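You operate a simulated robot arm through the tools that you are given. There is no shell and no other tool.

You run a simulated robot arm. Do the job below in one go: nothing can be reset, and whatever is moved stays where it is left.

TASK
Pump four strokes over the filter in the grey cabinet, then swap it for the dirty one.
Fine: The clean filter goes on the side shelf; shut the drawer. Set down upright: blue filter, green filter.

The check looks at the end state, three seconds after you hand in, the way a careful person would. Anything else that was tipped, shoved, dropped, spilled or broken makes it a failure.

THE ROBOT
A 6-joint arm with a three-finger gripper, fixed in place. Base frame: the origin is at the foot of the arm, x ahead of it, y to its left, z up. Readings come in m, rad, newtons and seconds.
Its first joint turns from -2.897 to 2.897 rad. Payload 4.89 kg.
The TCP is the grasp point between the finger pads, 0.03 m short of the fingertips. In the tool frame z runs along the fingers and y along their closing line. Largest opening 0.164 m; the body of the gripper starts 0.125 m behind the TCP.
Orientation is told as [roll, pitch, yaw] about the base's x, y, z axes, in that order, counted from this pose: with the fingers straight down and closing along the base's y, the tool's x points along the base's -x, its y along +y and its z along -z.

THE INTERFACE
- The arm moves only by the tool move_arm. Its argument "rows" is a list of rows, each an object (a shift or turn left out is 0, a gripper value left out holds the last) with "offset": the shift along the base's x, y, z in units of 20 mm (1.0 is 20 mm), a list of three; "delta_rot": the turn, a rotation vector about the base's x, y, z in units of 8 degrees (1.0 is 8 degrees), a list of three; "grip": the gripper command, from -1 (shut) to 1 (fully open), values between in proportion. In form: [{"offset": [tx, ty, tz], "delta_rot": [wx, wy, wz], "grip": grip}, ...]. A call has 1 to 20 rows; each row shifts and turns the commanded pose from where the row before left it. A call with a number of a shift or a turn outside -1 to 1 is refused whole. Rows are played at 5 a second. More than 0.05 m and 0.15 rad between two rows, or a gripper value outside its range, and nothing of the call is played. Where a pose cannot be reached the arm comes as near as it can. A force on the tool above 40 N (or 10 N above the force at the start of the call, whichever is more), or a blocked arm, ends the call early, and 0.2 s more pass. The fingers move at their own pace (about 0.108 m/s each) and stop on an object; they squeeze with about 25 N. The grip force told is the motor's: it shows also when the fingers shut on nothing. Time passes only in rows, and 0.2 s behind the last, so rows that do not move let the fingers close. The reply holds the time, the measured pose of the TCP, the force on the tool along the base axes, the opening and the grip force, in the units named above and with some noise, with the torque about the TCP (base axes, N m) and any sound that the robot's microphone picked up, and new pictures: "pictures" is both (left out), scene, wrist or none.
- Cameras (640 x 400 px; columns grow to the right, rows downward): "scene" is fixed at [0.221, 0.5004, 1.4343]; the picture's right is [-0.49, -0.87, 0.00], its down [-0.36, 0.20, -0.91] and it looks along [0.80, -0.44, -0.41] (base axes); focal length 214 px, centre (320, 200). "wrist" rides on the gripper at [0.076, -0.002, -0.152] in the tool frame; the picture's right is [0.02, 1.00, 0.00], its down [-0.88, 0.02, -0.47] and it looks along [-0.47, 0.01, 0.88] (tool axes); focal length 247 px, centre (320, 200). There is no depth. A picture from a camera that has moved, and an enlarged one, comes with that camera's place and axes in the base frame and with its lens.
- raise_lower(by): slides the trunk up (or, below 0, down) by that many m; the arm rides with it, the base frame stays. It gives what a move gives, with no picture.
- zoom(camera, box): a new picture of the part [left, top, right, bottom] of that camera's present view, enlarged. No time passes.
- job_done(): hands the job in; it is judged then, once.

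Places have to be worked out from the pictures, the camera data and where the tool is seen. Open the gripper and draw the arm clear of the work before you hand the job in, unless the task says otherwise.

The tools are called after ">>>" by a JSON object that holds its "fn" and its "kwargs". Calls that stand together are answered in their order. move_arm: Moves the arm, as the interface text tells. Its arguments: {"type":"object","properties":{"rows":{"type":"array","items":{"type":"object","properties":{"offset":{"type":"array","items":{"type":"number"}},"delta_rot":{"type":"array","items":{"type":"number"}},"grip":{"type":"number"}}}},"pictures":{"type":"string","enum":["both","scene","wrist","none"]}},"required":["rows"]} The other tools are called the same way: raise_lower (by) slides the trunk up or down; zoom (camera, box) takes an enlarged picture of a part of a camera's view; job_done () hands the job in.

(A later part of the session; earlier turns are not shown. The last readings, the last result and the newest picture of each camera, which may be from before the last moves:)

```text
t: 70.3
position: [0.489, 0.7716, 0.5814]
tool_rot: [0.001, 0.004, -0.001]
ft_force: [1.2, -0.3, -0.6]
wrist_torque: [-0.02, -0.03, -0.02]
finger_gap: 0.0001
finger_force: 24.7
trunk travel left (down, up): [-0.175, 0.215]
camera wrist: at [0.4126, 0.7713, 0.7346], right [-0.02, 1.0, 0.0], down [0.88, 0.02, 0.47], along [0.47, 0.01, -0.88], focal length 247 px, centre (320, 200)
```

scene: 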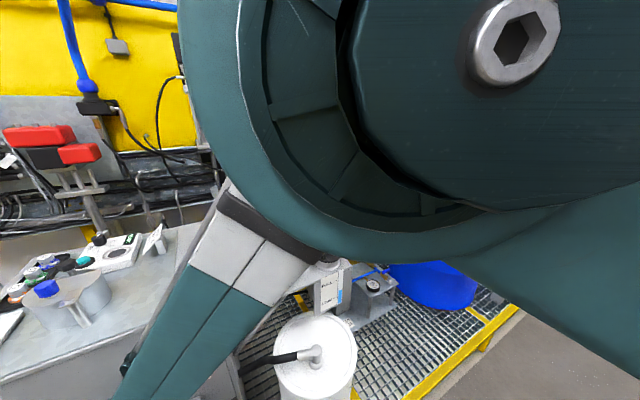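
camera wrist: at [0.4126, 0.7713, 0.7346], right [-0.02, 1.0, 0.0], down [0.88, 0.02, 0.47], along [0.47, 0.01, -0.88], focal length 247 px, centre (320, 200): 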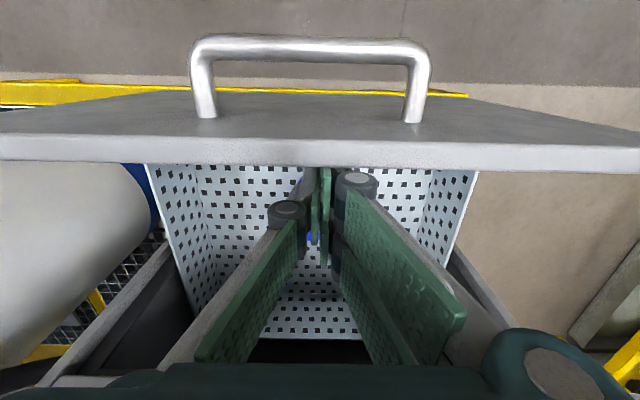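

There is light contact (≈1–2 N, as in the pull before). I continue pushing the drawer out.

>>> {"fn": "move_arm", "kwargs": {"rows": [{"offset": [-0.4, 0, 0]}, {"offset": [-0.4, 0, 0]}, {"offset": [-0.4, 0, 0]}, {"offset": [-0.4, 0, 0]}, {"offset": [-0.4, 0, 0]}, {"offset": [-0.4, 0, 0]}, {"offset": [-0.4, 0, 0]}, {"offset": [-0.3, 0, 0]}, {"offset": [-0.2, 0, 0]}], "pictures": "both"}}

```text
t: 72.3
position: [0.4225, 0.7731, 0.5809]
tool_rot: [0.001, 0.004, 0.001]
ft_force: [1.4, -0.3, 0.5]
wrist_torque: [0.0, -0.04, 0.05]
finger_gap: 0.0
finger_force: 24.5
trunk travel left (down, up): [-0.175, 0.215]
camera wrist: at [0.3467, 0.7717, 0.7345], right [-0.02, 1.0, 0.0], down [0.88, 0.02, 0.47], along [0.47, 0.01, -0.88], focal length 247 px, centre (320, 200)
```

scene: 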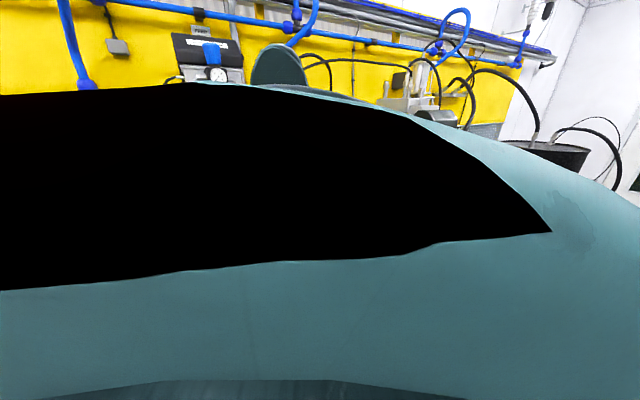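
wrist: 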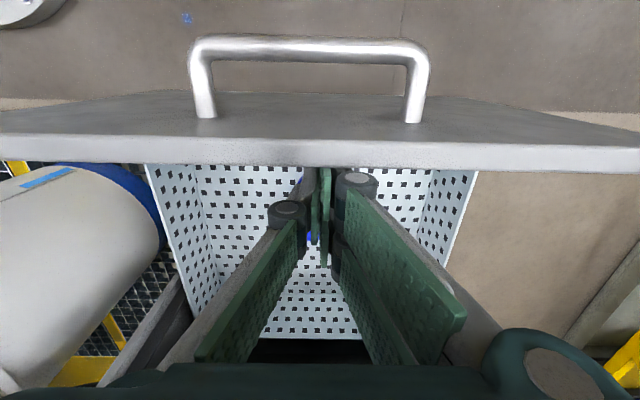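

The drawer followed to about 25 cm open, which should bring the filter to x≈0.515. I step away from the front panel, rise, and open the fingers to get a clear view of the filter.

>>> {"fn": "move_arm", "kwargs": {"rows": [{"offset": [0.5, 0, 0]}, {"offset": [0.3, 0, 0.9]}, {"offset": [0, 0, 0.9]}, {"offset": [0, 0, 0.9]}, {"offset": [0, 0, 0.9]}, {"offset": [0, 0, 0.9], "grip": 0.2}, {"offset": [0, 0, 0.9]}, {"offset": [0, 0, 0.9]}, {"offset": [0, 0, 0.9]}, {"offset": [0, 0, 0.9]}, {"offset": [0, 0, 0.9]}], "pictures": "wrist"}}

>>> {"fn": "zoom", "kwargs": {"camera": "wrist", "box": [240, 60, 400, 200]}}

```text
t: 74.7
position: [0.4397, 0.7739, 0.7605]
tool_rot: [0.0, 0.003, -0.001]
ft_force: [-0.5, 0.9, -0.3]
wrist_torque: [-0.09, 0.04, 0.0]
finger_gap: 0.0984
finger_force: 0.0
trunk travel left (down, up): [-0.175, 0.215]
camera wrist: at [0.3629, 0.7721, 0.9141], right [-0.02, 1.0, 0.0], down [0.88, 0.02, 0.47], along [0.47, 0.01, -0.88], focal length 247 px, centre (320, 200)
```

wrist: 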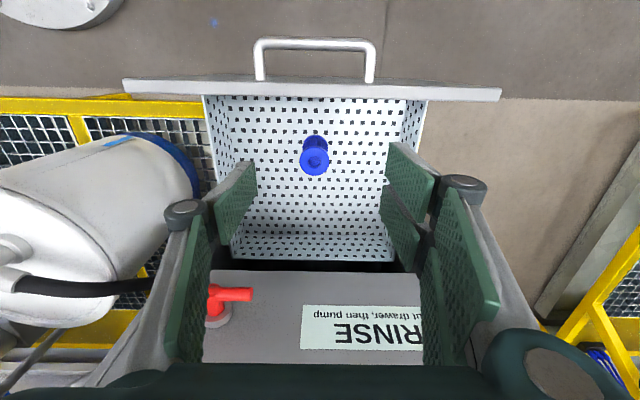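

```text
2.86 times, centred on (320, 130) of wrist
camera zoom: at [0.3629, 0.7721, 0.9141], right [-0.02, 1.0, 0.0], down [0.88, 0.02, 0.47], along [0.47, 0.01, -0.88], focal length 706 px, centre (320, 400)
```

zoom: 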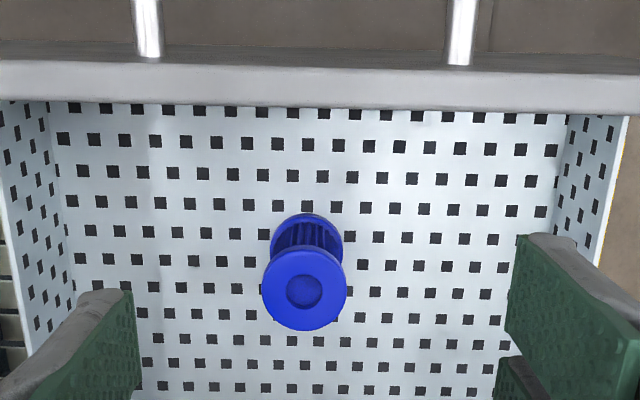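

The blue filter (same size as the green, ~56 mm × ~95 mm) stands at about (0.514, 0.766) with its top near z≈0.478 and the tray floor near 0.38. I move above it with fingers ~98 mm open and check alignment.

>>> {"fn": "move_arm", "kwargs": {"rows": [{"offset": [0.464, -0.052, -0.75]}, {"offset": [0.464, -0.052, -0.75]}, {"offset": [0.464, -0.052, -0.75]}, {"offset": [0.464, -0.052, -0.75]}, {"offset": [0.464, -0.052, -0.75]}, {"offset": [0.464, -0.052, -0.75]}, {"offset": [0.464, -0.052, -0.75]}, {"offset": [0.464, -0.052, -0.75]}], "pictures": "wrist"}}

>>> {"fn": "zoom", "kwargs": {"camera": "wrist", "box": [240, 60, 400, 200]}}

```text
t: 76.5
position: [0.5141, 0.7641, 0.6413]
tool_rot: [0.001, 0.003, 0.001]
ft_force: [-0.5, -0.2, -0.2]
wrist_torque: [0.05, -0.08, 0.0]
finger_gap: 0.0981
finger_force: 0.1
trunk travel left (down, up): [-0.175, 0.215]
camera wrist: at [0.4371, 0.7634, 0.7951], right [-0.02, 1.0, 0.0], down [0.88, 0.02, 0.47], along [0.47, 0.01, -0.88], focal length 247 px, centre (320, 200)
```

wrist: 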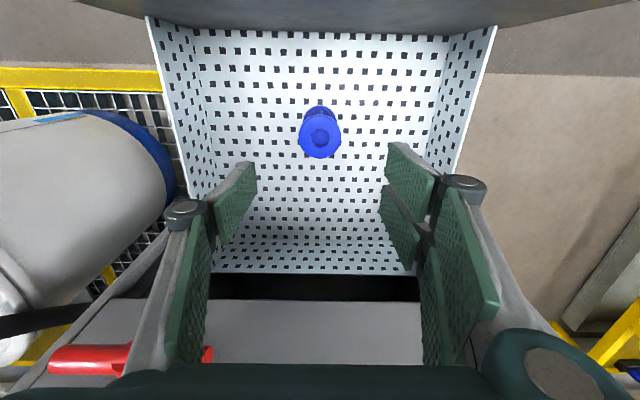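

```text
2.86 times, centred on (320, 130) of wrist
camera zoom: at [0.4371, 0.7634, 0.7951], right [-0.02, 1.0, 0.0], down [0.88, 0.02, 0.47], along [0.47, 0.01, -0.88], focal length 706 px, centre (320, 400)
```

zoom: 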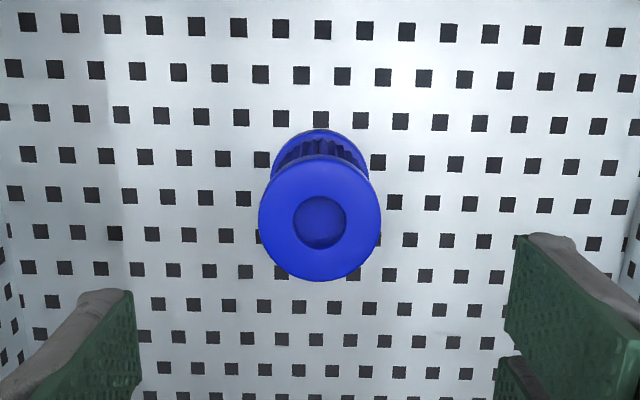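

Alignment is good (filter top centre ≈ (0.515, 0.765, 0.478)). I descend vertically part way, then check.

>>> {"fn": "move_arm", "kwargs": {"rows": [{"offset": [0.03, 0.05, -0.9]}, {"offset": [0, 0, -0.9]}, {"offset": [0, 0, -0.9]}, {"offset": [0, 0, -0.9]}, {"offset": [0, 0, -0.9]}, {"offset": [0, 0, -0.9]}, {"offset": [0, 0, -0.9]}, {"offset": [0, 0, -0.6]}], "pictures": "wrist"}}

>>> {"fn": "zoom", "kwargs": {"camera": "wrist", "box": [220, 60, 420, 230]}}

```text
t: 78.3
position: [0.5154, 0.7654, 0.5036]
tool_rot: [0.0, 0.004, -0.001]
ft_force: [0.2, 0.6, 1.2]
wrist_torque: [0.03, 0.01, 0.02]
finger_gap: 0.0984
finger_force: 0.0
trunk travel left (down, up): [-0.175, 0.215]
camera wrist: at [0.4383, 0.7642, 0.6562], right [-0.02, 1.0, 0.0], down [0.88, 0.02, 0.47], along [0.47, 0.01, -0.88], focal length 247 px, centre (320, 200)
```

wrist: 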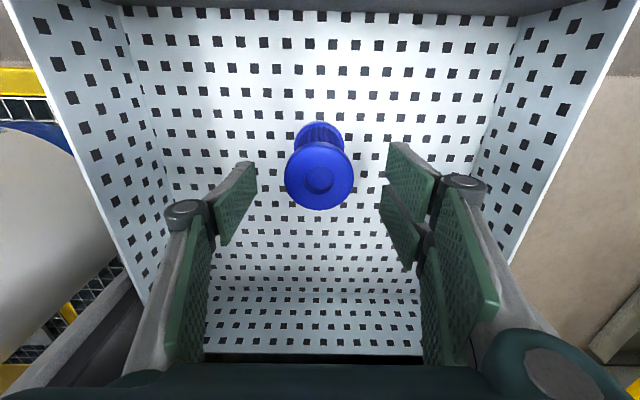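

```text
2.35 times, centred on (320, 145) of wrist
camera zoom: at [0.4383, 0.7642, 0.6562], right [-0.02, 1.0, 0.0], down [0.88, 0.02, 0.47], along [0.47, 0.01, -0.88], focal length 581 px, centre (320, 329)
```

zoom: 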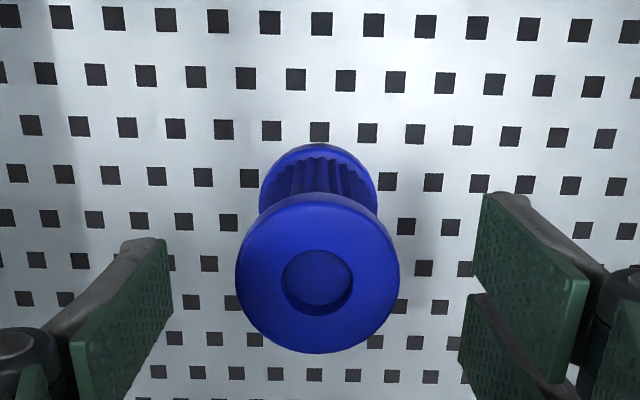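

Now the size comes out at 55 mm diameter with the top at z≈0.4755 and the floor at about 0.375. I lower to TCP z≈0.43 (tips ~2.5 cm above the floor) and close on the filter.

>>> {"fn": "move_arm", "kwargs": {"rows": [{"offset": [-0.05, 0, -0.9]}, {"offset": [0, 0, -0.9]}, {"offset": [0, 0, -0.9]}, {"offset": [0, 0, -0.9]}], "pictures": "wrist"}}

>>> {"fn": "move_arm", "kwargs": {"rows": [{"grip": -0.4}, {"grip": -0.6}, {"grip": -0.6}], "pictures": "wrist"}}

```text
t: 79.3
position: [0.5141, 0.7648, 0.4298]
tool_rot: [-0.001, 0.002, 0.0]
ft_force: [-0.4, -0.2, 0.4]
wrist_torque: [0.03, -0.01, 0.02]
finger_gap: 0.0983
finger_force: 0.2
trunk travel left (down, up): [-0.175, 0.215]
camera wrist: at [0.4373, 0.7645, 0.5843], right [-0.02, 1.0, 0.0], down [0.88, 0.02, 0.47], along [0.47, 0.01, -0.88], focal length 247 px, centre (320, 200)
```

wrist: 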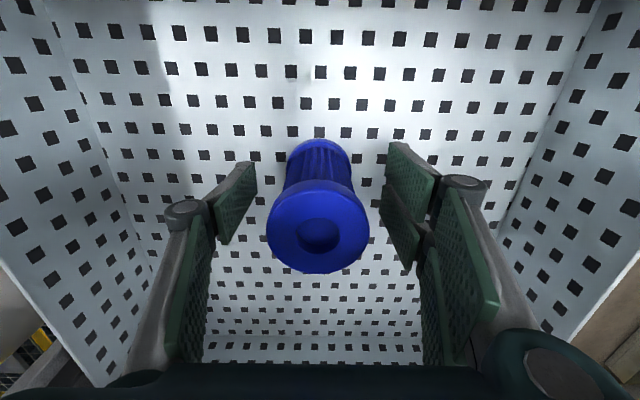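

```text
t: 80.1
position: [0.5133, 0.7667, 0.4315]
tool_rot: [-0.001, 0.002, 0.0]
ft_force: [-0.8, 0.6, 0.4]
wrist_torque: [0.01, 0.0, -0.01]
finger_gap: 0.0545
finger_force: 25.1
trunk travel left (down, up): [-0.175, 0.215]
camera wrist: at [0.4374, 0.7646, 0.5842], right [-0.02, 1.0, 0.0], down [0.88, 0.02, 0.47], along [0.47, 0.01, -0.88], focal length 247 px, centre (320, 200)
```

wrist: 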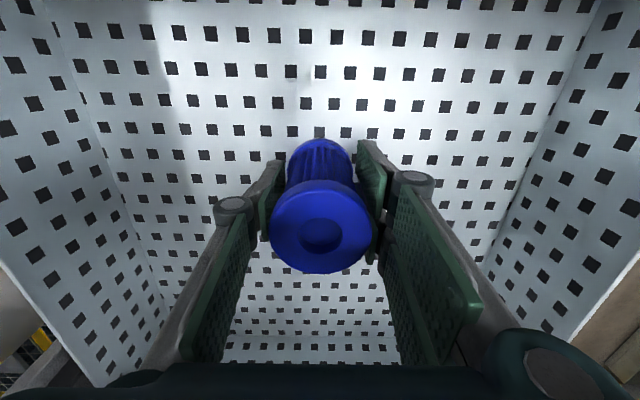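

The filter is held firmly (gap 54.5 mm, 25 N). I lift it straight up, gently at first.

>>> {"fn": "move_arm", "kwargs": {"rows": [{"offset": [0, 0, 0.3]}, {"offset": [0, 0, 0.5]}, {"offset": [0, 0, 0.7]}, {"offset": [0, 0, 0.8]}, {"offset": [0, 0, 0.8]}, {"offset": [0, 0, 0.8]}, {"offset": [0, 0, 0.8]}, {"offset": [0, 0, 0.8]}, {"offset": [0, 0, 0.8]}, {"offset": [0, 0, 0.8]}, {"offset": [0, 0, 0.8]}, {"offset": [0, 0, 0.8]}, {"offset": [0, 0, 0.8]}, {"offset": [0, 0, 0.8]}, {"offset": [0, 0, 0.8]}, {"offset": [0, 0, 0.8]}, {"offset": [0, 0, 0.8]}, {"offset": [0, 0, 0.8]}], "pictures": "wrist"}}

```text
t: 83.9
position: [0.5141, 0.767, 0.7005]
tool_rot: [0.0, 0.004, 0.0]
ft_force: [0.8, 0.4, -1.1]
wrist_torque: [-0.01, 0.02, 0.01]
finger_gap: 0.0544
finger_force: 24.7
trunk travel left (down, up): [-0.175, 0.215]
camera wrist: at [0.4373, 0.7651, 0.8543], right [-0.02, 1.0, 0.0], down [0.88, 0.02, 0.47], along [0.47, 0.01, -0.88], focal length 247 px, centre (320, 200)
```

wrist: 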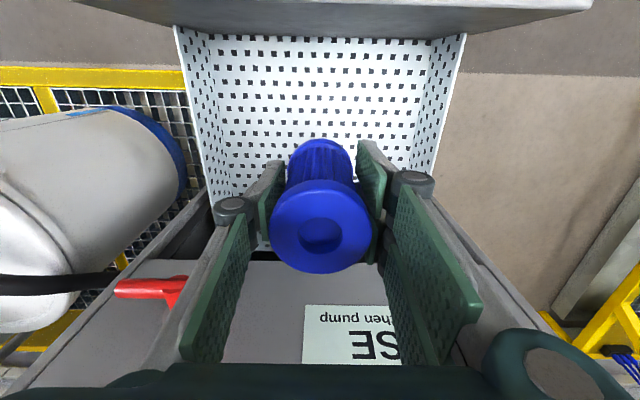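

It came out cleanly. I rise in front of the cabinet to clear its top.

>>> {"fn": "move_arm", "kwargs": {"rows": [{"offset": [-0.15, 0, 0.9]}, {"offset": [-0.15, 0, 0.9]}, {"offset": [-0.15, -0.2, 0.95]}, {"offset": [-0.15, -0.2, 0.95]}, {"offset": [-0.15, -0.2, 0.95]}, {"offset": [-0.15, -0.2, 0.95]}, {"offset": [-0.15, -0.2, 0.95]}, {"offset": [-0.15, -0.2, 0.95]}, {"offset": [-0.15, -0.2, 0.95]}, {"offset": [-0.15, -0.2, 0.95]}, {"offset": [-0.15, -0.2, 0.95]}, {"offset": [-0.15, -0.2, 0.95]}, {"offset": [-0.15, -0.2, 0.95]}, {"offset": [-0.15, -0.2, 0.95]}, {"offset": [-0.15, -0.2, 0.95]}, {"offset": [-0.15, -0.3, 0.95]}, {"offset": [-0.15, -0.3, 0.95]}, {"offset": [-0.15, -0.3, 0.95]}, {"offset": [-0.15, -0.3, 0.95]}, {"offset": [-0.15, -0.3, 0.95]}], "pictures": "both"}}

```text
t: 88.1
position: [0.4534, 0.6845, 1.0786]
tool_rot: [0.0, 0.003, 0.002]
ft_force: [0.3, 0.1, -1.8]
wrist_torque: [-0.12, 0.04, -0.01]
finger_gap: 0.0541
finger_force: 25.5
trunk travel left (down, up): [-0.175, 0.215]
camera wrist: at [0.3771, 0.6826, 1.2321], right [-0.02, 1.0, 0.0], down [0.88, 0.02, 0.47], along [0.47, 0.01, -0.88], focal length 247 px, centre (320, 200)
```

scene: 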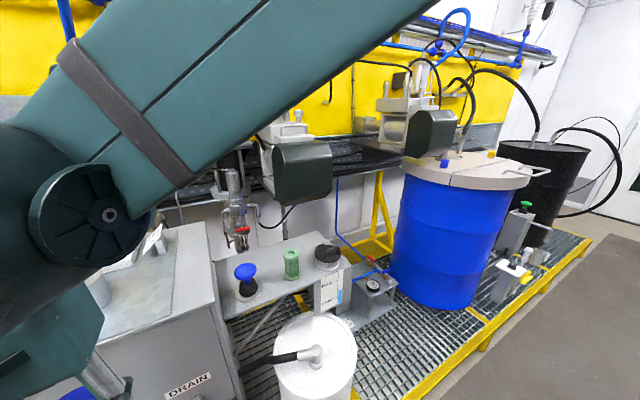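
wrist: 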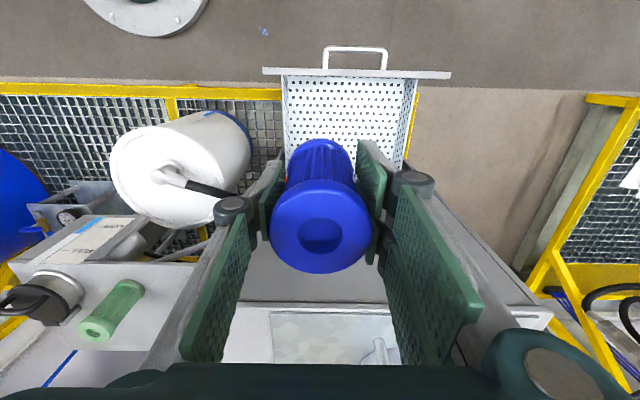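

The blue filter is held upright. I raise a bit more and carry it over the cabinet corner toward the side shelf, aiming for the free spot behind and between the plunger and the green filter, about (0.865, 0.37).

>>> {"fn": "move_arm", "kwargs": {"rows": [{"offset": [0, -0.8, 0.9]}, {"offset": [0, -0.8, 0.9]}, {"offset": [0, -0.8, 0.9]}, {"offset": [0, -0.8, 0.9]}, {"offset": [0.5, -0.3, 0]}, {"offset": [0.9, -0.545, 0]}, {"offset": [0.9, -0.545, 0]}, {"offset": [0.9, -0.545, 0]}, {"offset": [0.9, -0.545, 0]}, {"offset": [0.9, -0.545, 0]}, {"offset": [0.9, -0.545, 0]}, {"offset": [0.9, -0.545, 0]}, {"offset": [0.9, -0.545, 0]}, {"offset": [0.9, -0.545, 0]}, {"offset": [0.9, -0.545, 0]}, {"offset": [0.9, -0.545, 0]}, {"offset": [0.9, -0.545, 0]}, {"offset": [0.9, -0.545, 0]}, {"offset": [0.9, -0.545, 0]}, {"offset": [0.5, -0.3, 0]}], "pictures": "both"}}

```text
t: 92.3
position: [0.7261, 0.456, 1.1512]
tool_rot: [0.001, 0.004, 0.0]
ft_force: [-0.5, 0.1, -0.7]
wrist_torque: [0.0, -0.01, -0.01]
finger_gap: 0.0541
finger_force: 25.3
trunk travel left (down, up): [-0.175, 0.215]
camera wrist: at [0.6488, 0.4543, 1.3047], right [-0.02, 1.0, 0.0], down [0.88, 0.02, 0.47], along [0.47, 0.01, -0.88], focal length 247 px, centre (320, 200)
```

scene: 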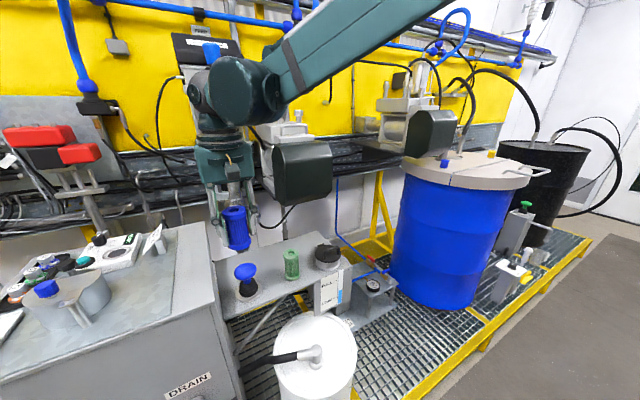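
wrist: 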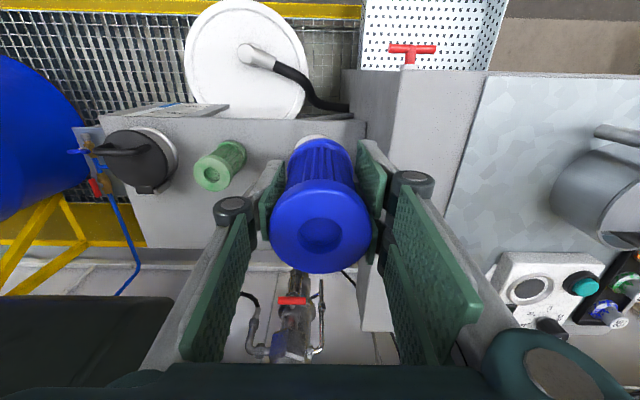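

The filter is held well. A dark box overhangs the shelf's back right (front face near x≈0.925, y≲0.285, z≈1.08–1.29), so I must keep the wrist away from it. I zoom to refine the shelf layout before choosing the set-down spot.

>>> {"fn": "zoom", "kwargs": {"camera": "wrist", "box": [90, 90, 330, 270]}}

>>> {"fn": "zoom", "kwargs": {"camera": "scene", "box": [180, 40, 340, 300]}}

>>> {"fn": "zoom", "kwargs": {"camera": "scene", "box": [200, 170, 300, 310]}}

```text
2.22 times, centred on (210, 180) of wrist
camera zoom: at [0.6488, 0.4543, 1.3047], right [-0.02, 1.0, 0.0], down [0.88, 0.02, 0.47], along [0.47, 0.01, -0.88], focal length 549 px, centre (564, 244)
```

zoom: 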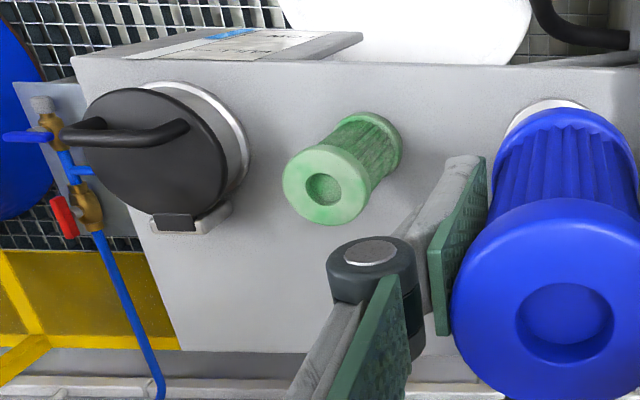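

```text
1.54 times, centred on (260, 170) of scene
camera zoom: at [0.221, 0.5004, 1.4343], right [-0.49, -0.87, 0.0], down [-0.36, 0.2, -0.91], along [0.8, -0.44, -0.41], focal length 330 px, centre (412, 246)
```

zoom: 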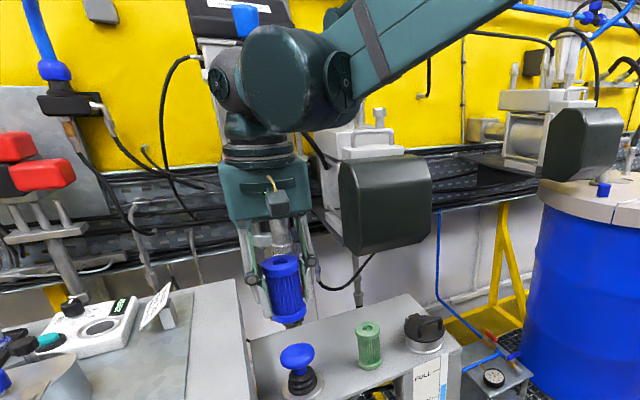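

```text
2.86 times, centred on (250, 240) of scene
camera zoom: at [0.221, 0.5004, 1.4343], right [-0.49, -0.87, 0.0], down [-0.36, 0.2, -0.91], along [0.8, -0.44, -0.41], focal length 613 px, centre (520, 86)
```

zoom: 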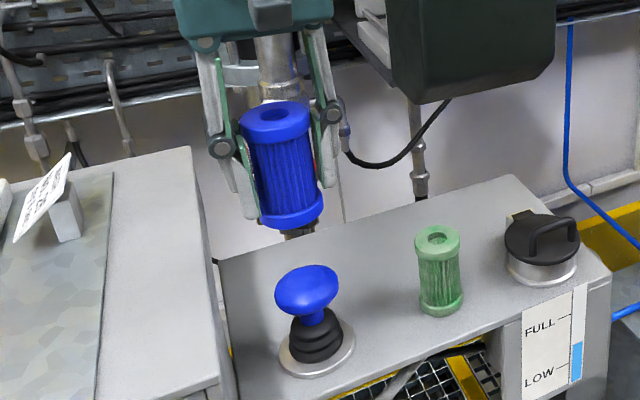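

From these views the green filter stands at about (0.80, 0.295), the plunger at (0.795, 0.456), the shelf top at z≈0.85, and the wrist leans back toward the base, away from the box. I'll set blue down at about (0.83, 0.37) with the fingers closing along x (yaw −90°) so they stay clear of both neighbours; moving and yawing there now at height.

>>> {"fn": "move_arm", "kwargs": {"rows": [{"offset": [0.433, -0.358, 0], "delta_rot": [0, 0, -1]}, {"offset": [0.433, -0.358, 0], "delta_rot": [0, 0, -1]}, {"offset": [0.433, -0.358, 0], "delta_rot": [0, 0, -1]}, {"offset": [0.433, -0.358, 0], "delta_rot": [0, 0, -1]}, {"offset": [0.433, -0.358, 0], "delta_rot": [0, 0, -1]}, {"offset": [0.433, -0.358, 0], "delta_rot": [0, 0, -1]}, {"offset": [0.433, -0.358, 0], "delta_rot": [0, 0, -1]}, {"offset": [0.433, -0.358, 0], "delta_rot": [0, 0, -1]}, {"offset": [0.433, -0.358, 0], "delta_rot": [0, 0, -1]}, {"offset": [0.433, -0.358, 0], "delta_rot": [0, 0, -1]}, {"offset": [0.433, -0.358, 0], "delta_rot": [0, 0, -1]}, {"offset": [0.433, -0.358, 0], "delta_rot": [0, 0, -0.25]}], "pictures": "both"}}

>>> {"fn": "zoom", "kwargs": {"camera": "scene", "box": [180, 60, 340, 300]}}

```text
t: 94.9
position: [0.8294, 0.3699, 1.15]
tool_rot: [0.0, 0.004, -1.571]
ft_force: [0.0, 0.4, 0.1]
wrist_torque: [-0.02, -0.06, 0.0]
finger_gap: 0.0546
finger_force: 25.1
trunk travel left (down, up): [-0.175, 0.215]
camera wrist: at [0.8275, 0.4455, 1.3042], right [1.0, 0.02, 0.0], down [0.02, -0.88, 0.47], along [0.01, -0.47, -0.88], focal length 247 px, centre (320, 200)
```

scene: 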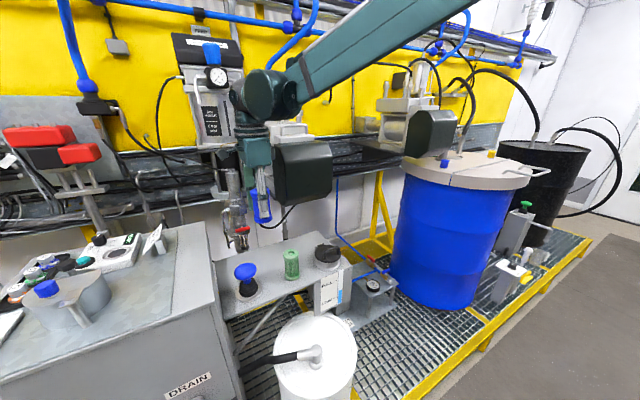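
wrist: 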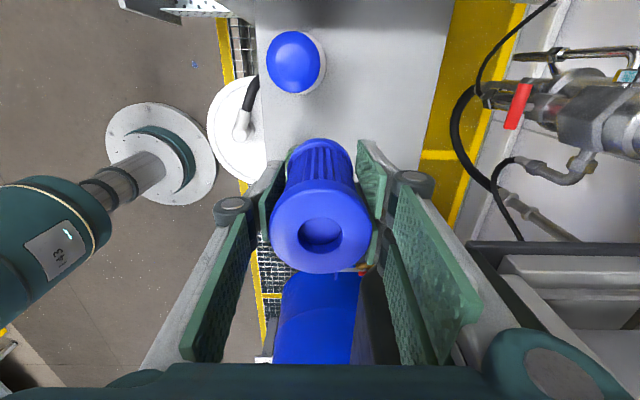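

```text
1.67 times, centred on (260, 180) of scene
camera zoom: at [0.221, 0.5004, 1.4343], right [-0.49, -0.87, 0.0], down [-0.36, 0.2, -0.91], along [0.8, -0.44, -0.41], focal length 358 px, centre (420, 233)
```

zoom: 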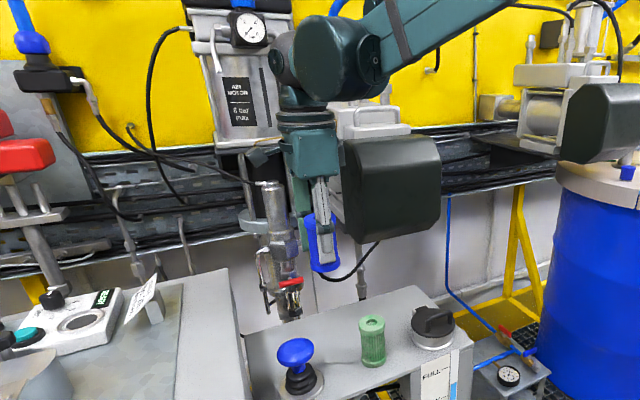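

The path is clear: the hand is left of and in front of the dark box. I lower straight down to about z=0.94, still with the filter bottom a few centimetres above the shelf, and look.

>>> {"fn": "move_arm", "kwargs": {"rows": [{"offset": [0, 0, -0.9]}, {"offset": [0, 0, -0.9]}, {"offset": [0, 0, -0.9]}, {"offset": [0, 0, -0.9]}, {"offset": [0, 0, -0.9]}, {"offset": [0, 0, -0.9]}, {"offset": [0, 0, -0.9]}, {"offset": [0, 0, -0.9]}, {"offset": [0, 0, -0.9]}, {"offset": [0, 0, -0.9]}, {"offset": [0, 0, -0.9]}, {"offset": [0, 0, -0.5]}], "pictures": "both"}}

>>> {"fn": "zoom", "kwargs": {"camera": "scene", "box": [200, 170, 320, 310]}}

>>> {"fn": "zoom", "kwargs": {"camera": "wrist", "box": [210, 20, 430, 200]}}

```text
t: 97.5
position: [0.8295, 0.3696, 0.9427]
tool_rot: [-0.001, 0.003, -1.571]
ft_force: [-0.7, 0.1, -0.6]
wrist_torque: [0.02, 0.02, 0.0]
finger_gap: 0.0543
finger_force: 25.2
trunk travel left (down, up): [-0.175, 0.215]
camera wrist: at [0.8272, 0.4454, 1.0962], right [1.0, 0.02, 0.0], down [0.02, -0.88, 0.47], along [0.01, -0.47, -0.88], focal length 247 px, centre (320, 200)
```

scene: 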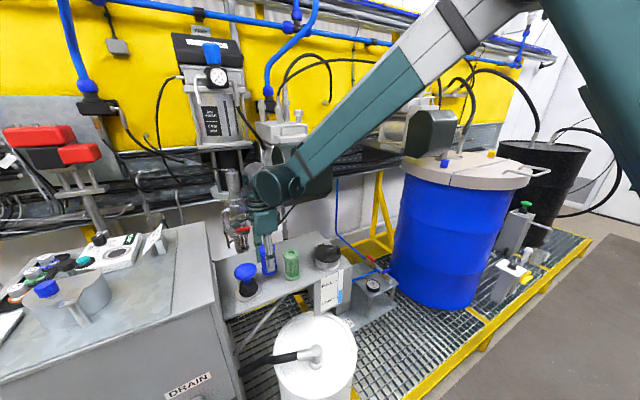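
wrist: 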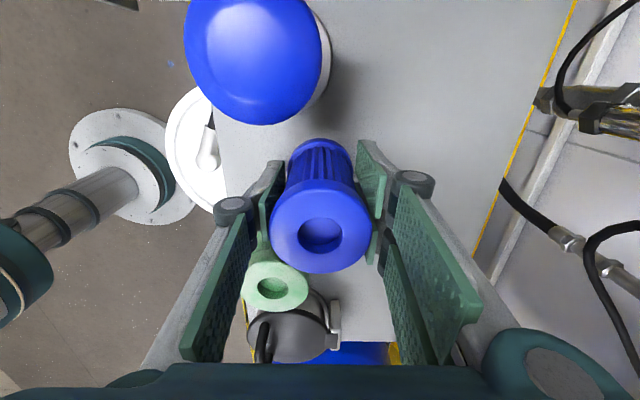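

```text
2.86 times, centred on (260, 240) of scene
camera zoom: at [0.221, 0.5004, 1.4343], right [-0.49, -0.87, 0.0], down [-0.36, 0.2, -0.91], along [0.8, -0.44, -0.41], focal length 613 px, centre (491, 86)
```

zoom: 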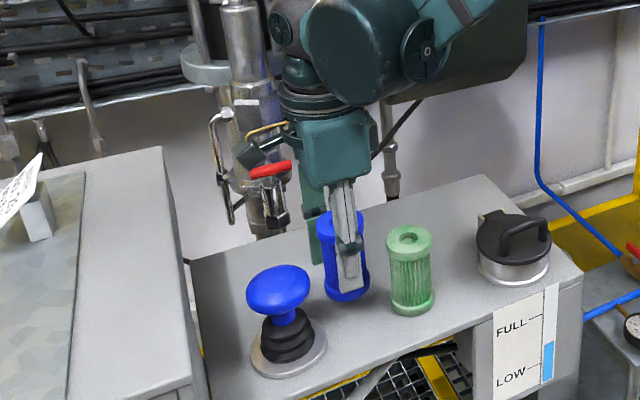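

```text
2.22 times, centred on (320, 110) of wrist
camera zoom: at [0.8272, 0.4454, 1.0962], right [1.0, 0.02, 0.0], down [0.02, -0.88, 0.47], along [0.01, -0.47, -0.88], focal length 549 px, centre (320, 400)
```

zoom: 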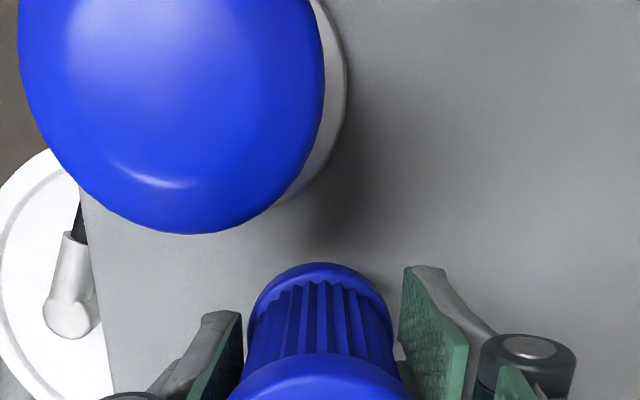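

The filter hangs about 2–3 cm above the shelf, clear of plunger and green filter. I lower slowly, watching the vertical force.

>>> {"fn": "move_arm", "kwargs": {"rows": [{"offset": [0, 0, -0.3]}, {"offset": [0, 0, -0.3]}, {"offset": [0, 0, -0.25]}, {"offset": [0, 0, -0.2]}], "pictures": "scene"}}

>>> {"fn": "zoom", "kwargs": {"camera": "scene", "box": [230, 220, 310, 310]}}

```text
t: 98.5
position: [0.8301, 0.3697, 0.9221]
tool_rot: [-0.002, 0.002, -1.57]
ft_force: [0.5, 0.2, -0.6]
wrist_torque: [0.05, -0.02, 0.03]
finger_gap: 0.0542
finger_force: 24.7
trunk travel left (down, up): [-0.175, 0.215]
```

scene: 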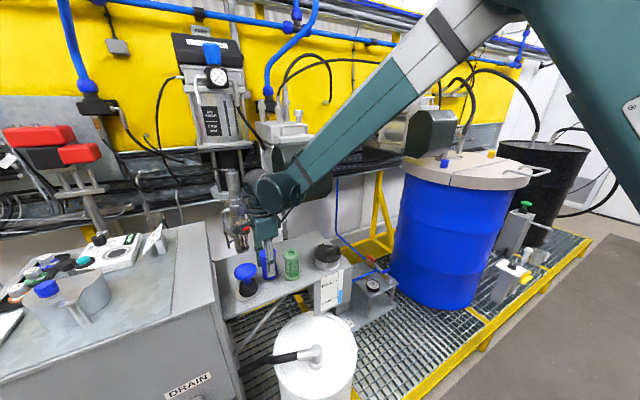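

```text
4.44 times, centred on (270, 265) of scene
camera zoom: at [0.221, 0.5004, 1.4343], right [-0.49, -0.87, 0.0], down [-0.36, 0.2, -0.91], along [0.8, -0.44, -0.41], focal length 953 px, centre (542, -89)
```

zoom: 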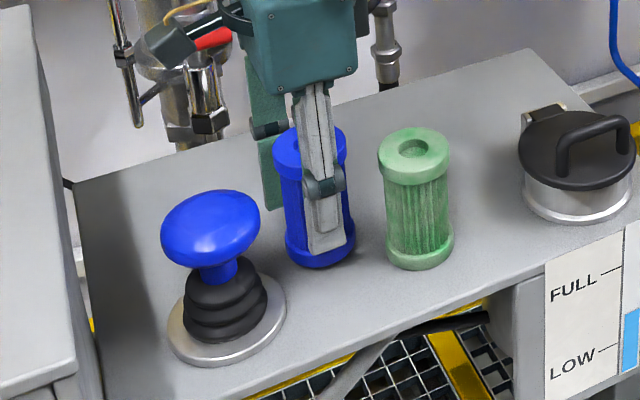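

The filter is very near the shelf now. I continue in 2 mm steps and read the force.

>>> {"fn": "move_arm", "kwargs": {"rows": [{"offset": [0, 0, -0.1]}, {"offset": [0, 0, -0.1]}, {"offset": [0, 0, -0.1]}, {"offset": [0, 0, -0.1]}], "pictures": "none"}}

```text
t: 99.5
position: [0.8293, 0.3703, 0.9142]
tool_rot: [0.001, 0.002, -1.571]
ft_force: [0.3, 0.7, 0.0]
wrist_torque: [0.04, 0.0, -0.02]
finger_gap: 0.0541
finger_force: 24.8
trunk travel left (down, up): [-0.175, 0.215]
```

Still no contact at z=0.914; I continue in small steps.

>>> {"fn": "move_arm", "kwargs": {"rows": [{"offset": [0, 0, -0.1]}, {"offset": [0, 0, -0.1]}, {"offset": [0, 0, -0.1]}], "pictures": "scene"}}

>>> {"fn": "zoom", "kwargs": {"camera": "scene", "box": [230, 220, 310, 310]}}

```text
t: 100.3
position: [0.8296, 0.369, 0.9105]
tool_rot: [0.0, 0.004, -1.57]
ft_force: [4.3, -2.3, 20.7]
wrist_torque: [-0.14, -0.16, -0.01]
finger_gap: 0.0542
finger_force: 25.9
trunk travel left (down, up): [-0.175, 0.215]
```

scene: 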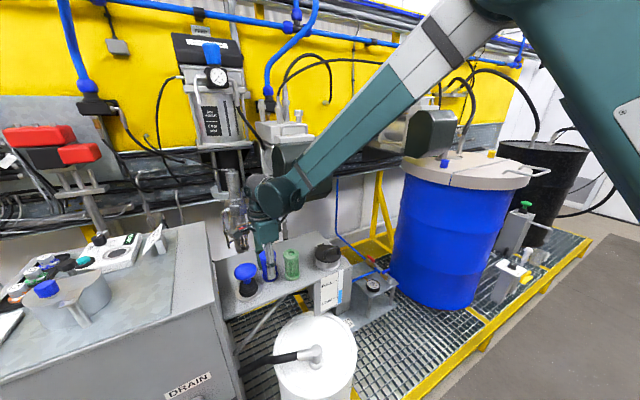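

```text
4.44 times, centred on (270, 265) of scene
camera zoom: at [0.221, 0.5004, 1.4343], right [-0.49, -0.87, 0.0], down [-0.36, 0.2, -0.91], along [0.8, -0.44, -0.41], focal length 953 px, centre (542, -89)
```

zoom: 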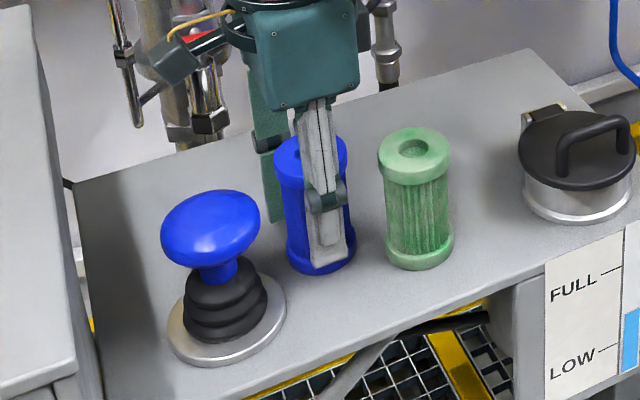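

Contact: 20 N at z=0.9105, so the filter stands on the shelf. I relieve the pressure by ~1.5 mm and open the fingers gradually.

>>> {"fn": "move_arm", "kwargs": {"rows": [{"offset": [0, 0, 0.08]}, {"offset": [0, 0, 0]}, {"grip": -0.32}, {"grip": -0.3}, {"grip": -0.25}, {"grip": -0.2}, {"grip": -0.1}], "pictures": "both"}}

>>> {"fn": "zoom", "kwargs": {"camera": "scene", "box": [230, 220, 310, 310]}}

```text
t: 101.9
position: [0.8301, 0.3695, 0.9093]
tool_rot: [0.002, 0.005, -1.569]
ft_force: [-0.2, -0.6, 0.3]
wrist_torque: [-0.02, 0.03, 0.0]
finger_gap: 0.0736
finger_force: 0.2
trunk travel left (down, up): [-0.175, 0.215]
camera wrist: at [0.827, 0.4455, 1.0631], right [1.0, 0.02, 0.0], down [0.02, -0.88, 0.47], along [0.01, -0.47, -0.88], focal length 247 px, centre (320, 200)
```

scene: 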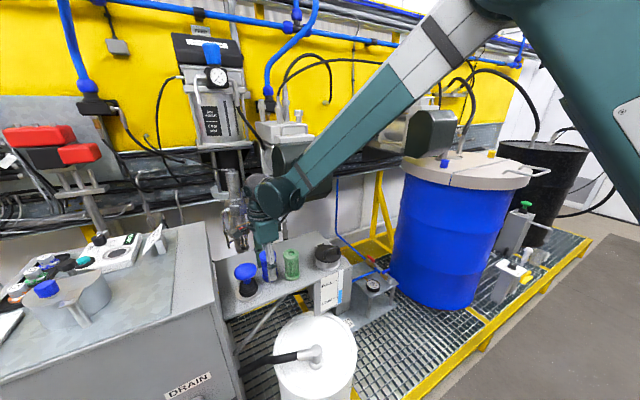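
wrist: 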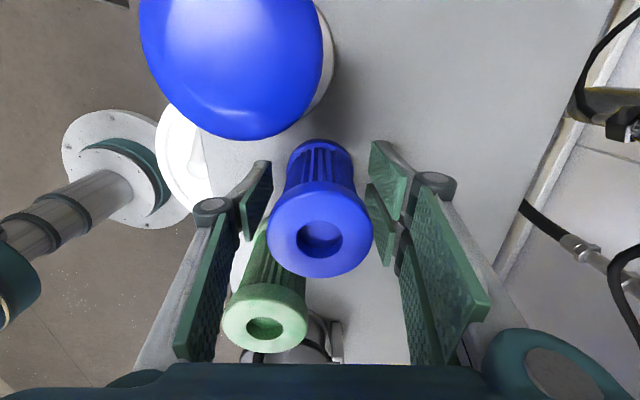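

```text
4.44 times, centred on (270, 265) of scene
camera zoom: at [0.221, 0.5004, 1.4343], right [-0.49, -0.87, 0.0], down [-0.36, 0.2, -0.91], along [0.8, -0.44, -0.41], focal length 953 px, centre (542, -89)
```

zoom: 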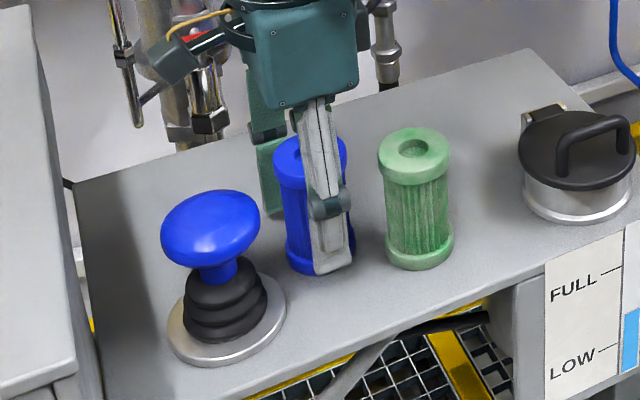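

Blue stands upright on the shelf and is released. I rise straight up clear of it, then shift above the green filter, which I now place at about (0.794, 0.296).

>>> {"fn": "move_arm", "kwargs": {"rows": [{"offset": [0, 0, 0.3]}, {"offset": [0, 0, 0.5]}, {"offset": [0, 0, 0.8]}, {"offset": [0, 0, 0.9]}, {"offset": [0, 0, 0.9]}, {"offset": [0, 0, 0.9]}, {"offset": [0, 0, 0.9]}, {"offset": [0, 0, 0.9]}, {"offset": [-0.45, -0.92, 0], "grip": 0.2}, {"offset": [-0.45, -0.92, 0]}, {"offset": [-0.45, -0.92, 0]}, {"offset": [-0.45, -0.92, 0]}], "pictures": "both"}}

>>> {"fn": "zoom", "kwargs": {"camera": "wrist", "box": [240, 60, 400, 220]}}

>>> {"fn": "zoom", "kwargs": {"camera": "scene", "box": [230, 180, 340, 310]}}

```text
t: 104.5
position: [0.7938, 0.2963, 1.032]
tool_rot: [0.001, 0.004, -1.569]
ft_force: [0.0, 0.8, -0.1]
wrist_torque: [-0.09, 0.06, 0.02]
finger_gap: 0.0984
finger_force: 0.0
trunk travel left (down, up): [-0.175, 0.215]
camera wrist: at [0.7911, 0.3727, 1.185], right [1.0, 0.02, 0.0], down [0.02, -0.88, 0.47], along [0.01, -0.47, -0.88], focal length 247 px, centre (320, 200)
```

scene: 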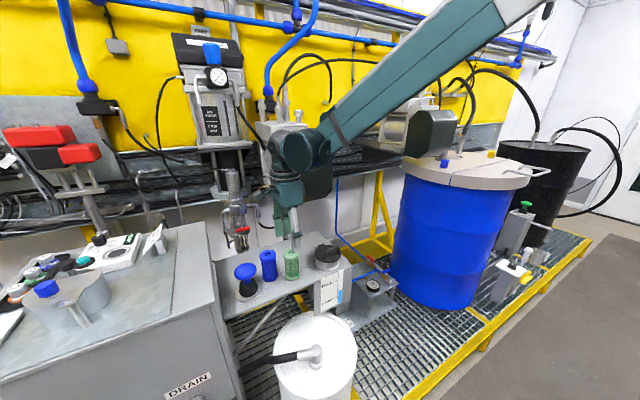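
wrist: 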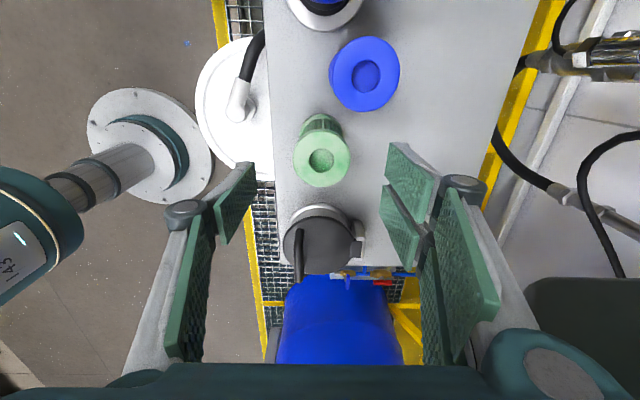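

```text
2.50 times, centred on (320, 140) of wrist
camera zoom: at [0.7911, 0.3727, 1.185], right [1.0, 0.02, 0.0], down [0.02, -0.88, 0.47], along [0.01, -0.47, -0.88], focal length 617 px, centre (320, 350)
```

zoom: 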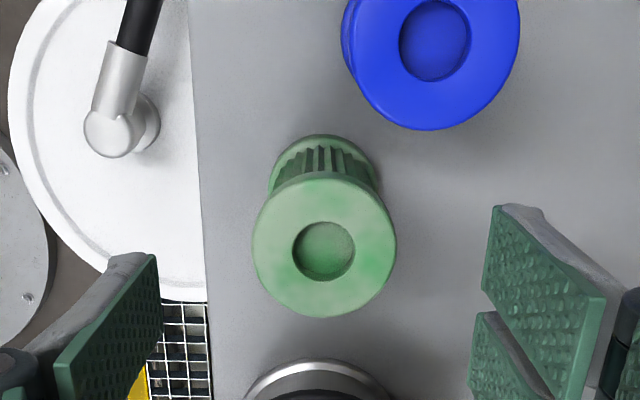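

```text
3.08 times, centred on (285, 245) of scene
camera zoom: at [0.221, 0.5004, 1.4343], right [-0.49, -0.87, 0.0], down [-0.36, 0.2, -0.91], along [0.8, -0.44, -0.41], focal length 660 px, centre (428, 62)
```

zoom: 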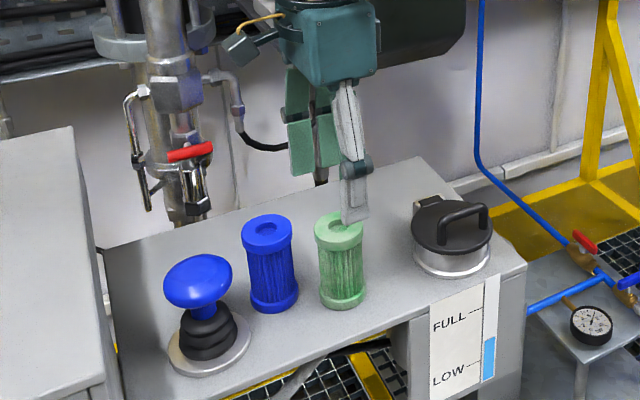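

The green filter's top centre is at (0.794, 0.296), right under the open fingers. I descend around it to the same relative height as for the blue one.

>>> {"fn": "move_arm", "kwargs": {"rows": [{"offset": [0, 0, -0.9]}, {"offset": [0, 0, -0.9]}, {"offset": [0, 0, -0.9]}, {"offset": [0, 0, -0.9]}, {"offset": [0, 0, -0.9]}, {"offset": [0, 0, -0.7]}, {"offset": [0, 0, -0.7]}], "pictures": "both"}}

>>> {"fn": "zoom", "kwargs": {"camera": "scene", "box": [230, 180, 340, 310]}}

```text
t: 106.1
position: [0.7934, 0.2949, 0.9136]
tool_rot: [0.0, 0.004, -1.57]
ft_force: [0.5, 0.0, 0.4]
wrist_torque: [0.02, -0.03, 0.02]
finger_gap: 0.0986
finger_force: 0.0
trunk travel left (down, up): [-0.175, 0.215]
camera wrist: at [0.7908, 0.3712, 1.0669], right [1.0, 0.02, 0.0], down [0.02, -0.88, 0.47], along [0.01, -0.47, -0.88], focal length 247 px, centre (320, 200)
```

scene: 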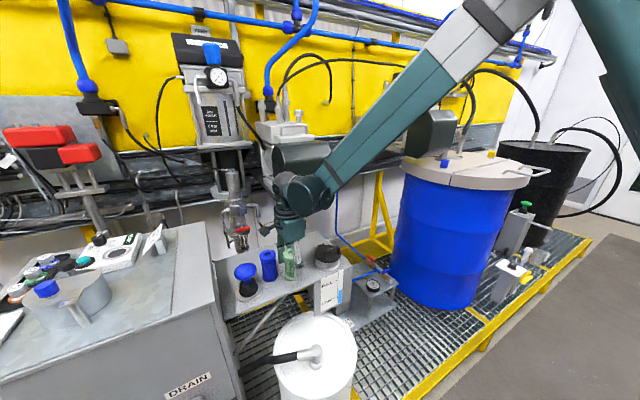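
wrist: 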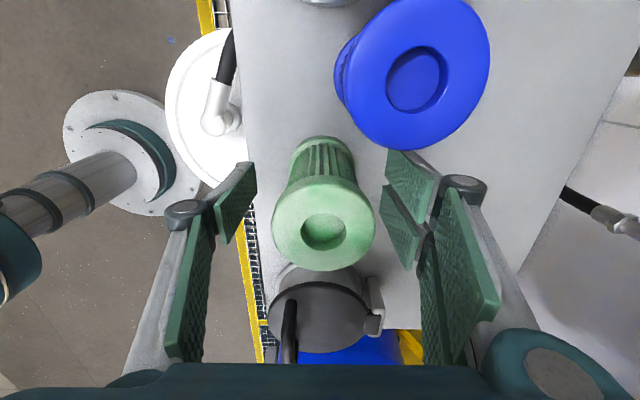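

```text
3.08 times, centred on (285, 245) of scene
camera zoom: at [0.221, 0.5004, 1.4343], right [-0.49, -0.87, 0.0], down [-0.36, 0.2, -0.91], along [0.8, -0.44, -0.41], focal length 660 px, centre (428, 62)
```

zoom: 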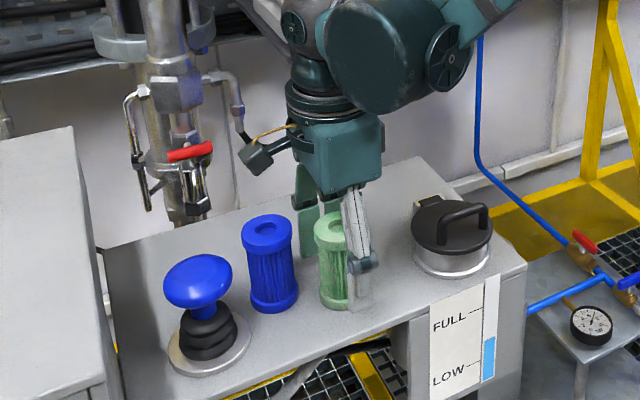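

The green filter is centred between the pads. I close on it in steps and lift a little.

>>> {"fn": "move_arm", "kwargs": {"rows": [{"grip": -0.1}, {"grip": -0.25}, {"grip": -0.4}, {"grip": -0.6}, {"grip": -0.6}], "pictures": "none"}}

>>> {"fn": "move_arm", "kwargs": {"rows": [{"offset": [0, 0, 0.2]}, {"offset": [0, 0, 0.4]}, {"offset": [0, 0, 0.6]}, {"offset": [0, 0, 0.8]}], "pictures": "both"}}

>>> {"fn": "zoom", "kwargs": {"camera": "scene", "box": [230, 180, 340, 310]}}

```text
t: 107.3
position: [0.7937, 0.2967, 0.9138]
tool_rot: [0.001, 0.003, -1.572]
ft_force: [-0.4, 0.7, -0.1]
wrist_torque: [0.01, -0.03, 0.0]
finger_gap: 0.054
finger_force: 24.9
trunk travel left (down, up): [-0.175, 0.215]
```

```text
t: 108.3
position: [0.7945, 0.2947, 0.954]
tool_rot: [-0.001, 0.002, -1.572]
ft_force: [0.1, 0.1, -1.4]
wrist_torque: [-0.03, 0.06, 0.0]
finger_gap: 0.054
finger_force: 24.7
trunk travel left (down, up): [-0.175, 0.215]
camera wrist: at [0.7914, 0.3716, 1.1065], right [1.0, 0.02, 0.0], down [0.02, -0.88, 0.47], along [0.01, -0.47, -0.88], focal length 247 px, centre (320, 200)
```

scene: 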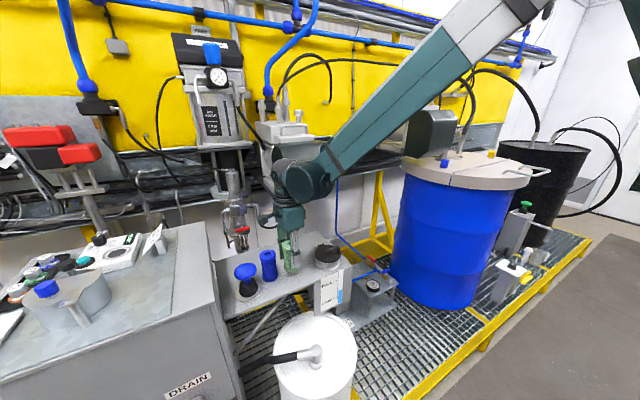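
wrist: 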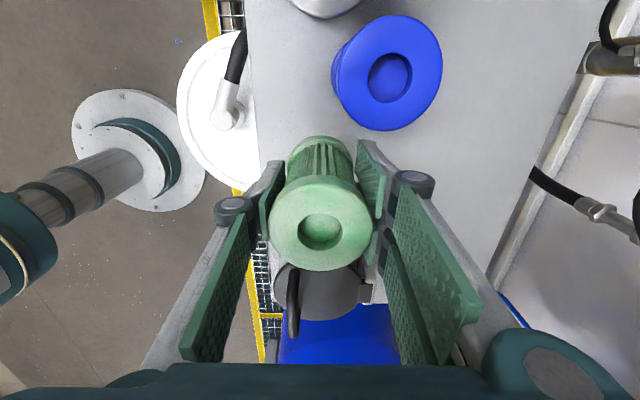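

```text
3.08 times, centred on (285, 245) of scene
camera zoom: at [0.221, 0.5004, 1.4343], right [-0.49, -0.87, 0.0], down [-0.36, 0.2, -0.91], along [0.8, -0.44, -0.41], focal length 660 px, centre (428, 62)
```

zoom: 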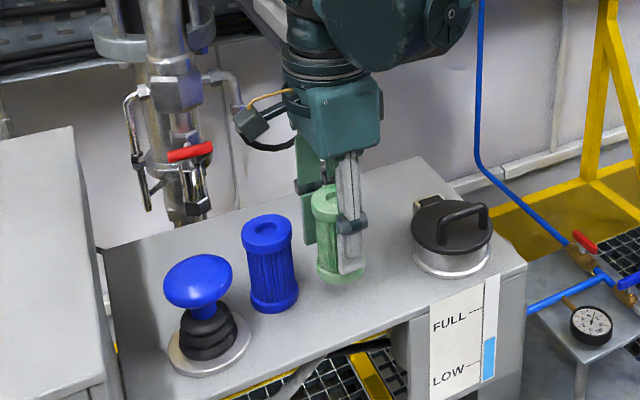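

Green is held (54 mm, 25 N) and blue stands undisturbed. I raise it clear, back toward the base, then start carrying it to the open drawer.

>>> {"fn": "move_arm", "kwargs": {"rows": [{"offset": [0, 0, 0.9]}, {"offset": [0, 0, 0.9]}, {"offset": [0, 0, 0.9]}, {"offset": [0, 0, 0.9]}, {"offset": [0, 0, 0.9]}, {"offset": [0, 0, 0.9]}, {"offset": [-0.5, 0, 0.9]}, {"offset": [-0.5, 0, 0.9]}, {"offset": [-0.5, 0, 0.9]}, {"offset": [-0.5, 0, 0.9]}, {"offset": [-0.5, 0, 0.9]}, {"offset": [-0.8, 0.8, 0]}, {"offset": [-0.8, 0.8, 0]}, {"offset": [-0.8, 0.8, 0]}, {"offset": [-0.8, 0.8, 0]}, {"offset": [-0.8, 0.8, 0]}, {"offset": [-0.8, 0.8, 0]}, {"offset": [-0.8, 0.8, 0]}, {"offset": [-0.8, 0.8, 0]}, {"offset": [-0.8, 0.8, 0]}], "pictures": "scene"}}

```text
t: 112.5
position: [0.6003, 0.4385, 1.1516]
tool_rot: [0.001, 0.004, -1.57]
ft_force: [0.8, -0.5, -0.3]
wrist_torque: [0.11, 0.08, 0.0]
finger_gap: 0.0539
finger_force: 24.8
trunk travel left (down, up): [-0.175, 0.215]
```

scene: 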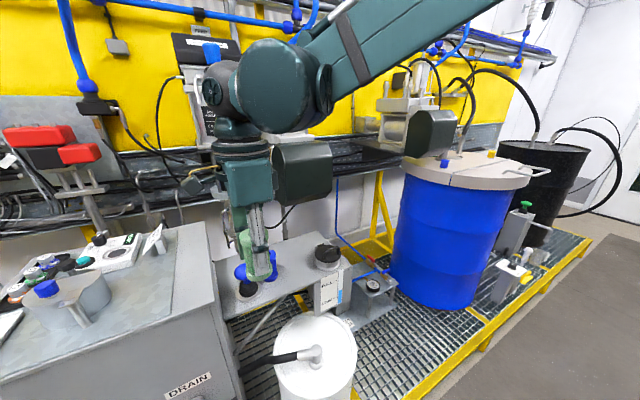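

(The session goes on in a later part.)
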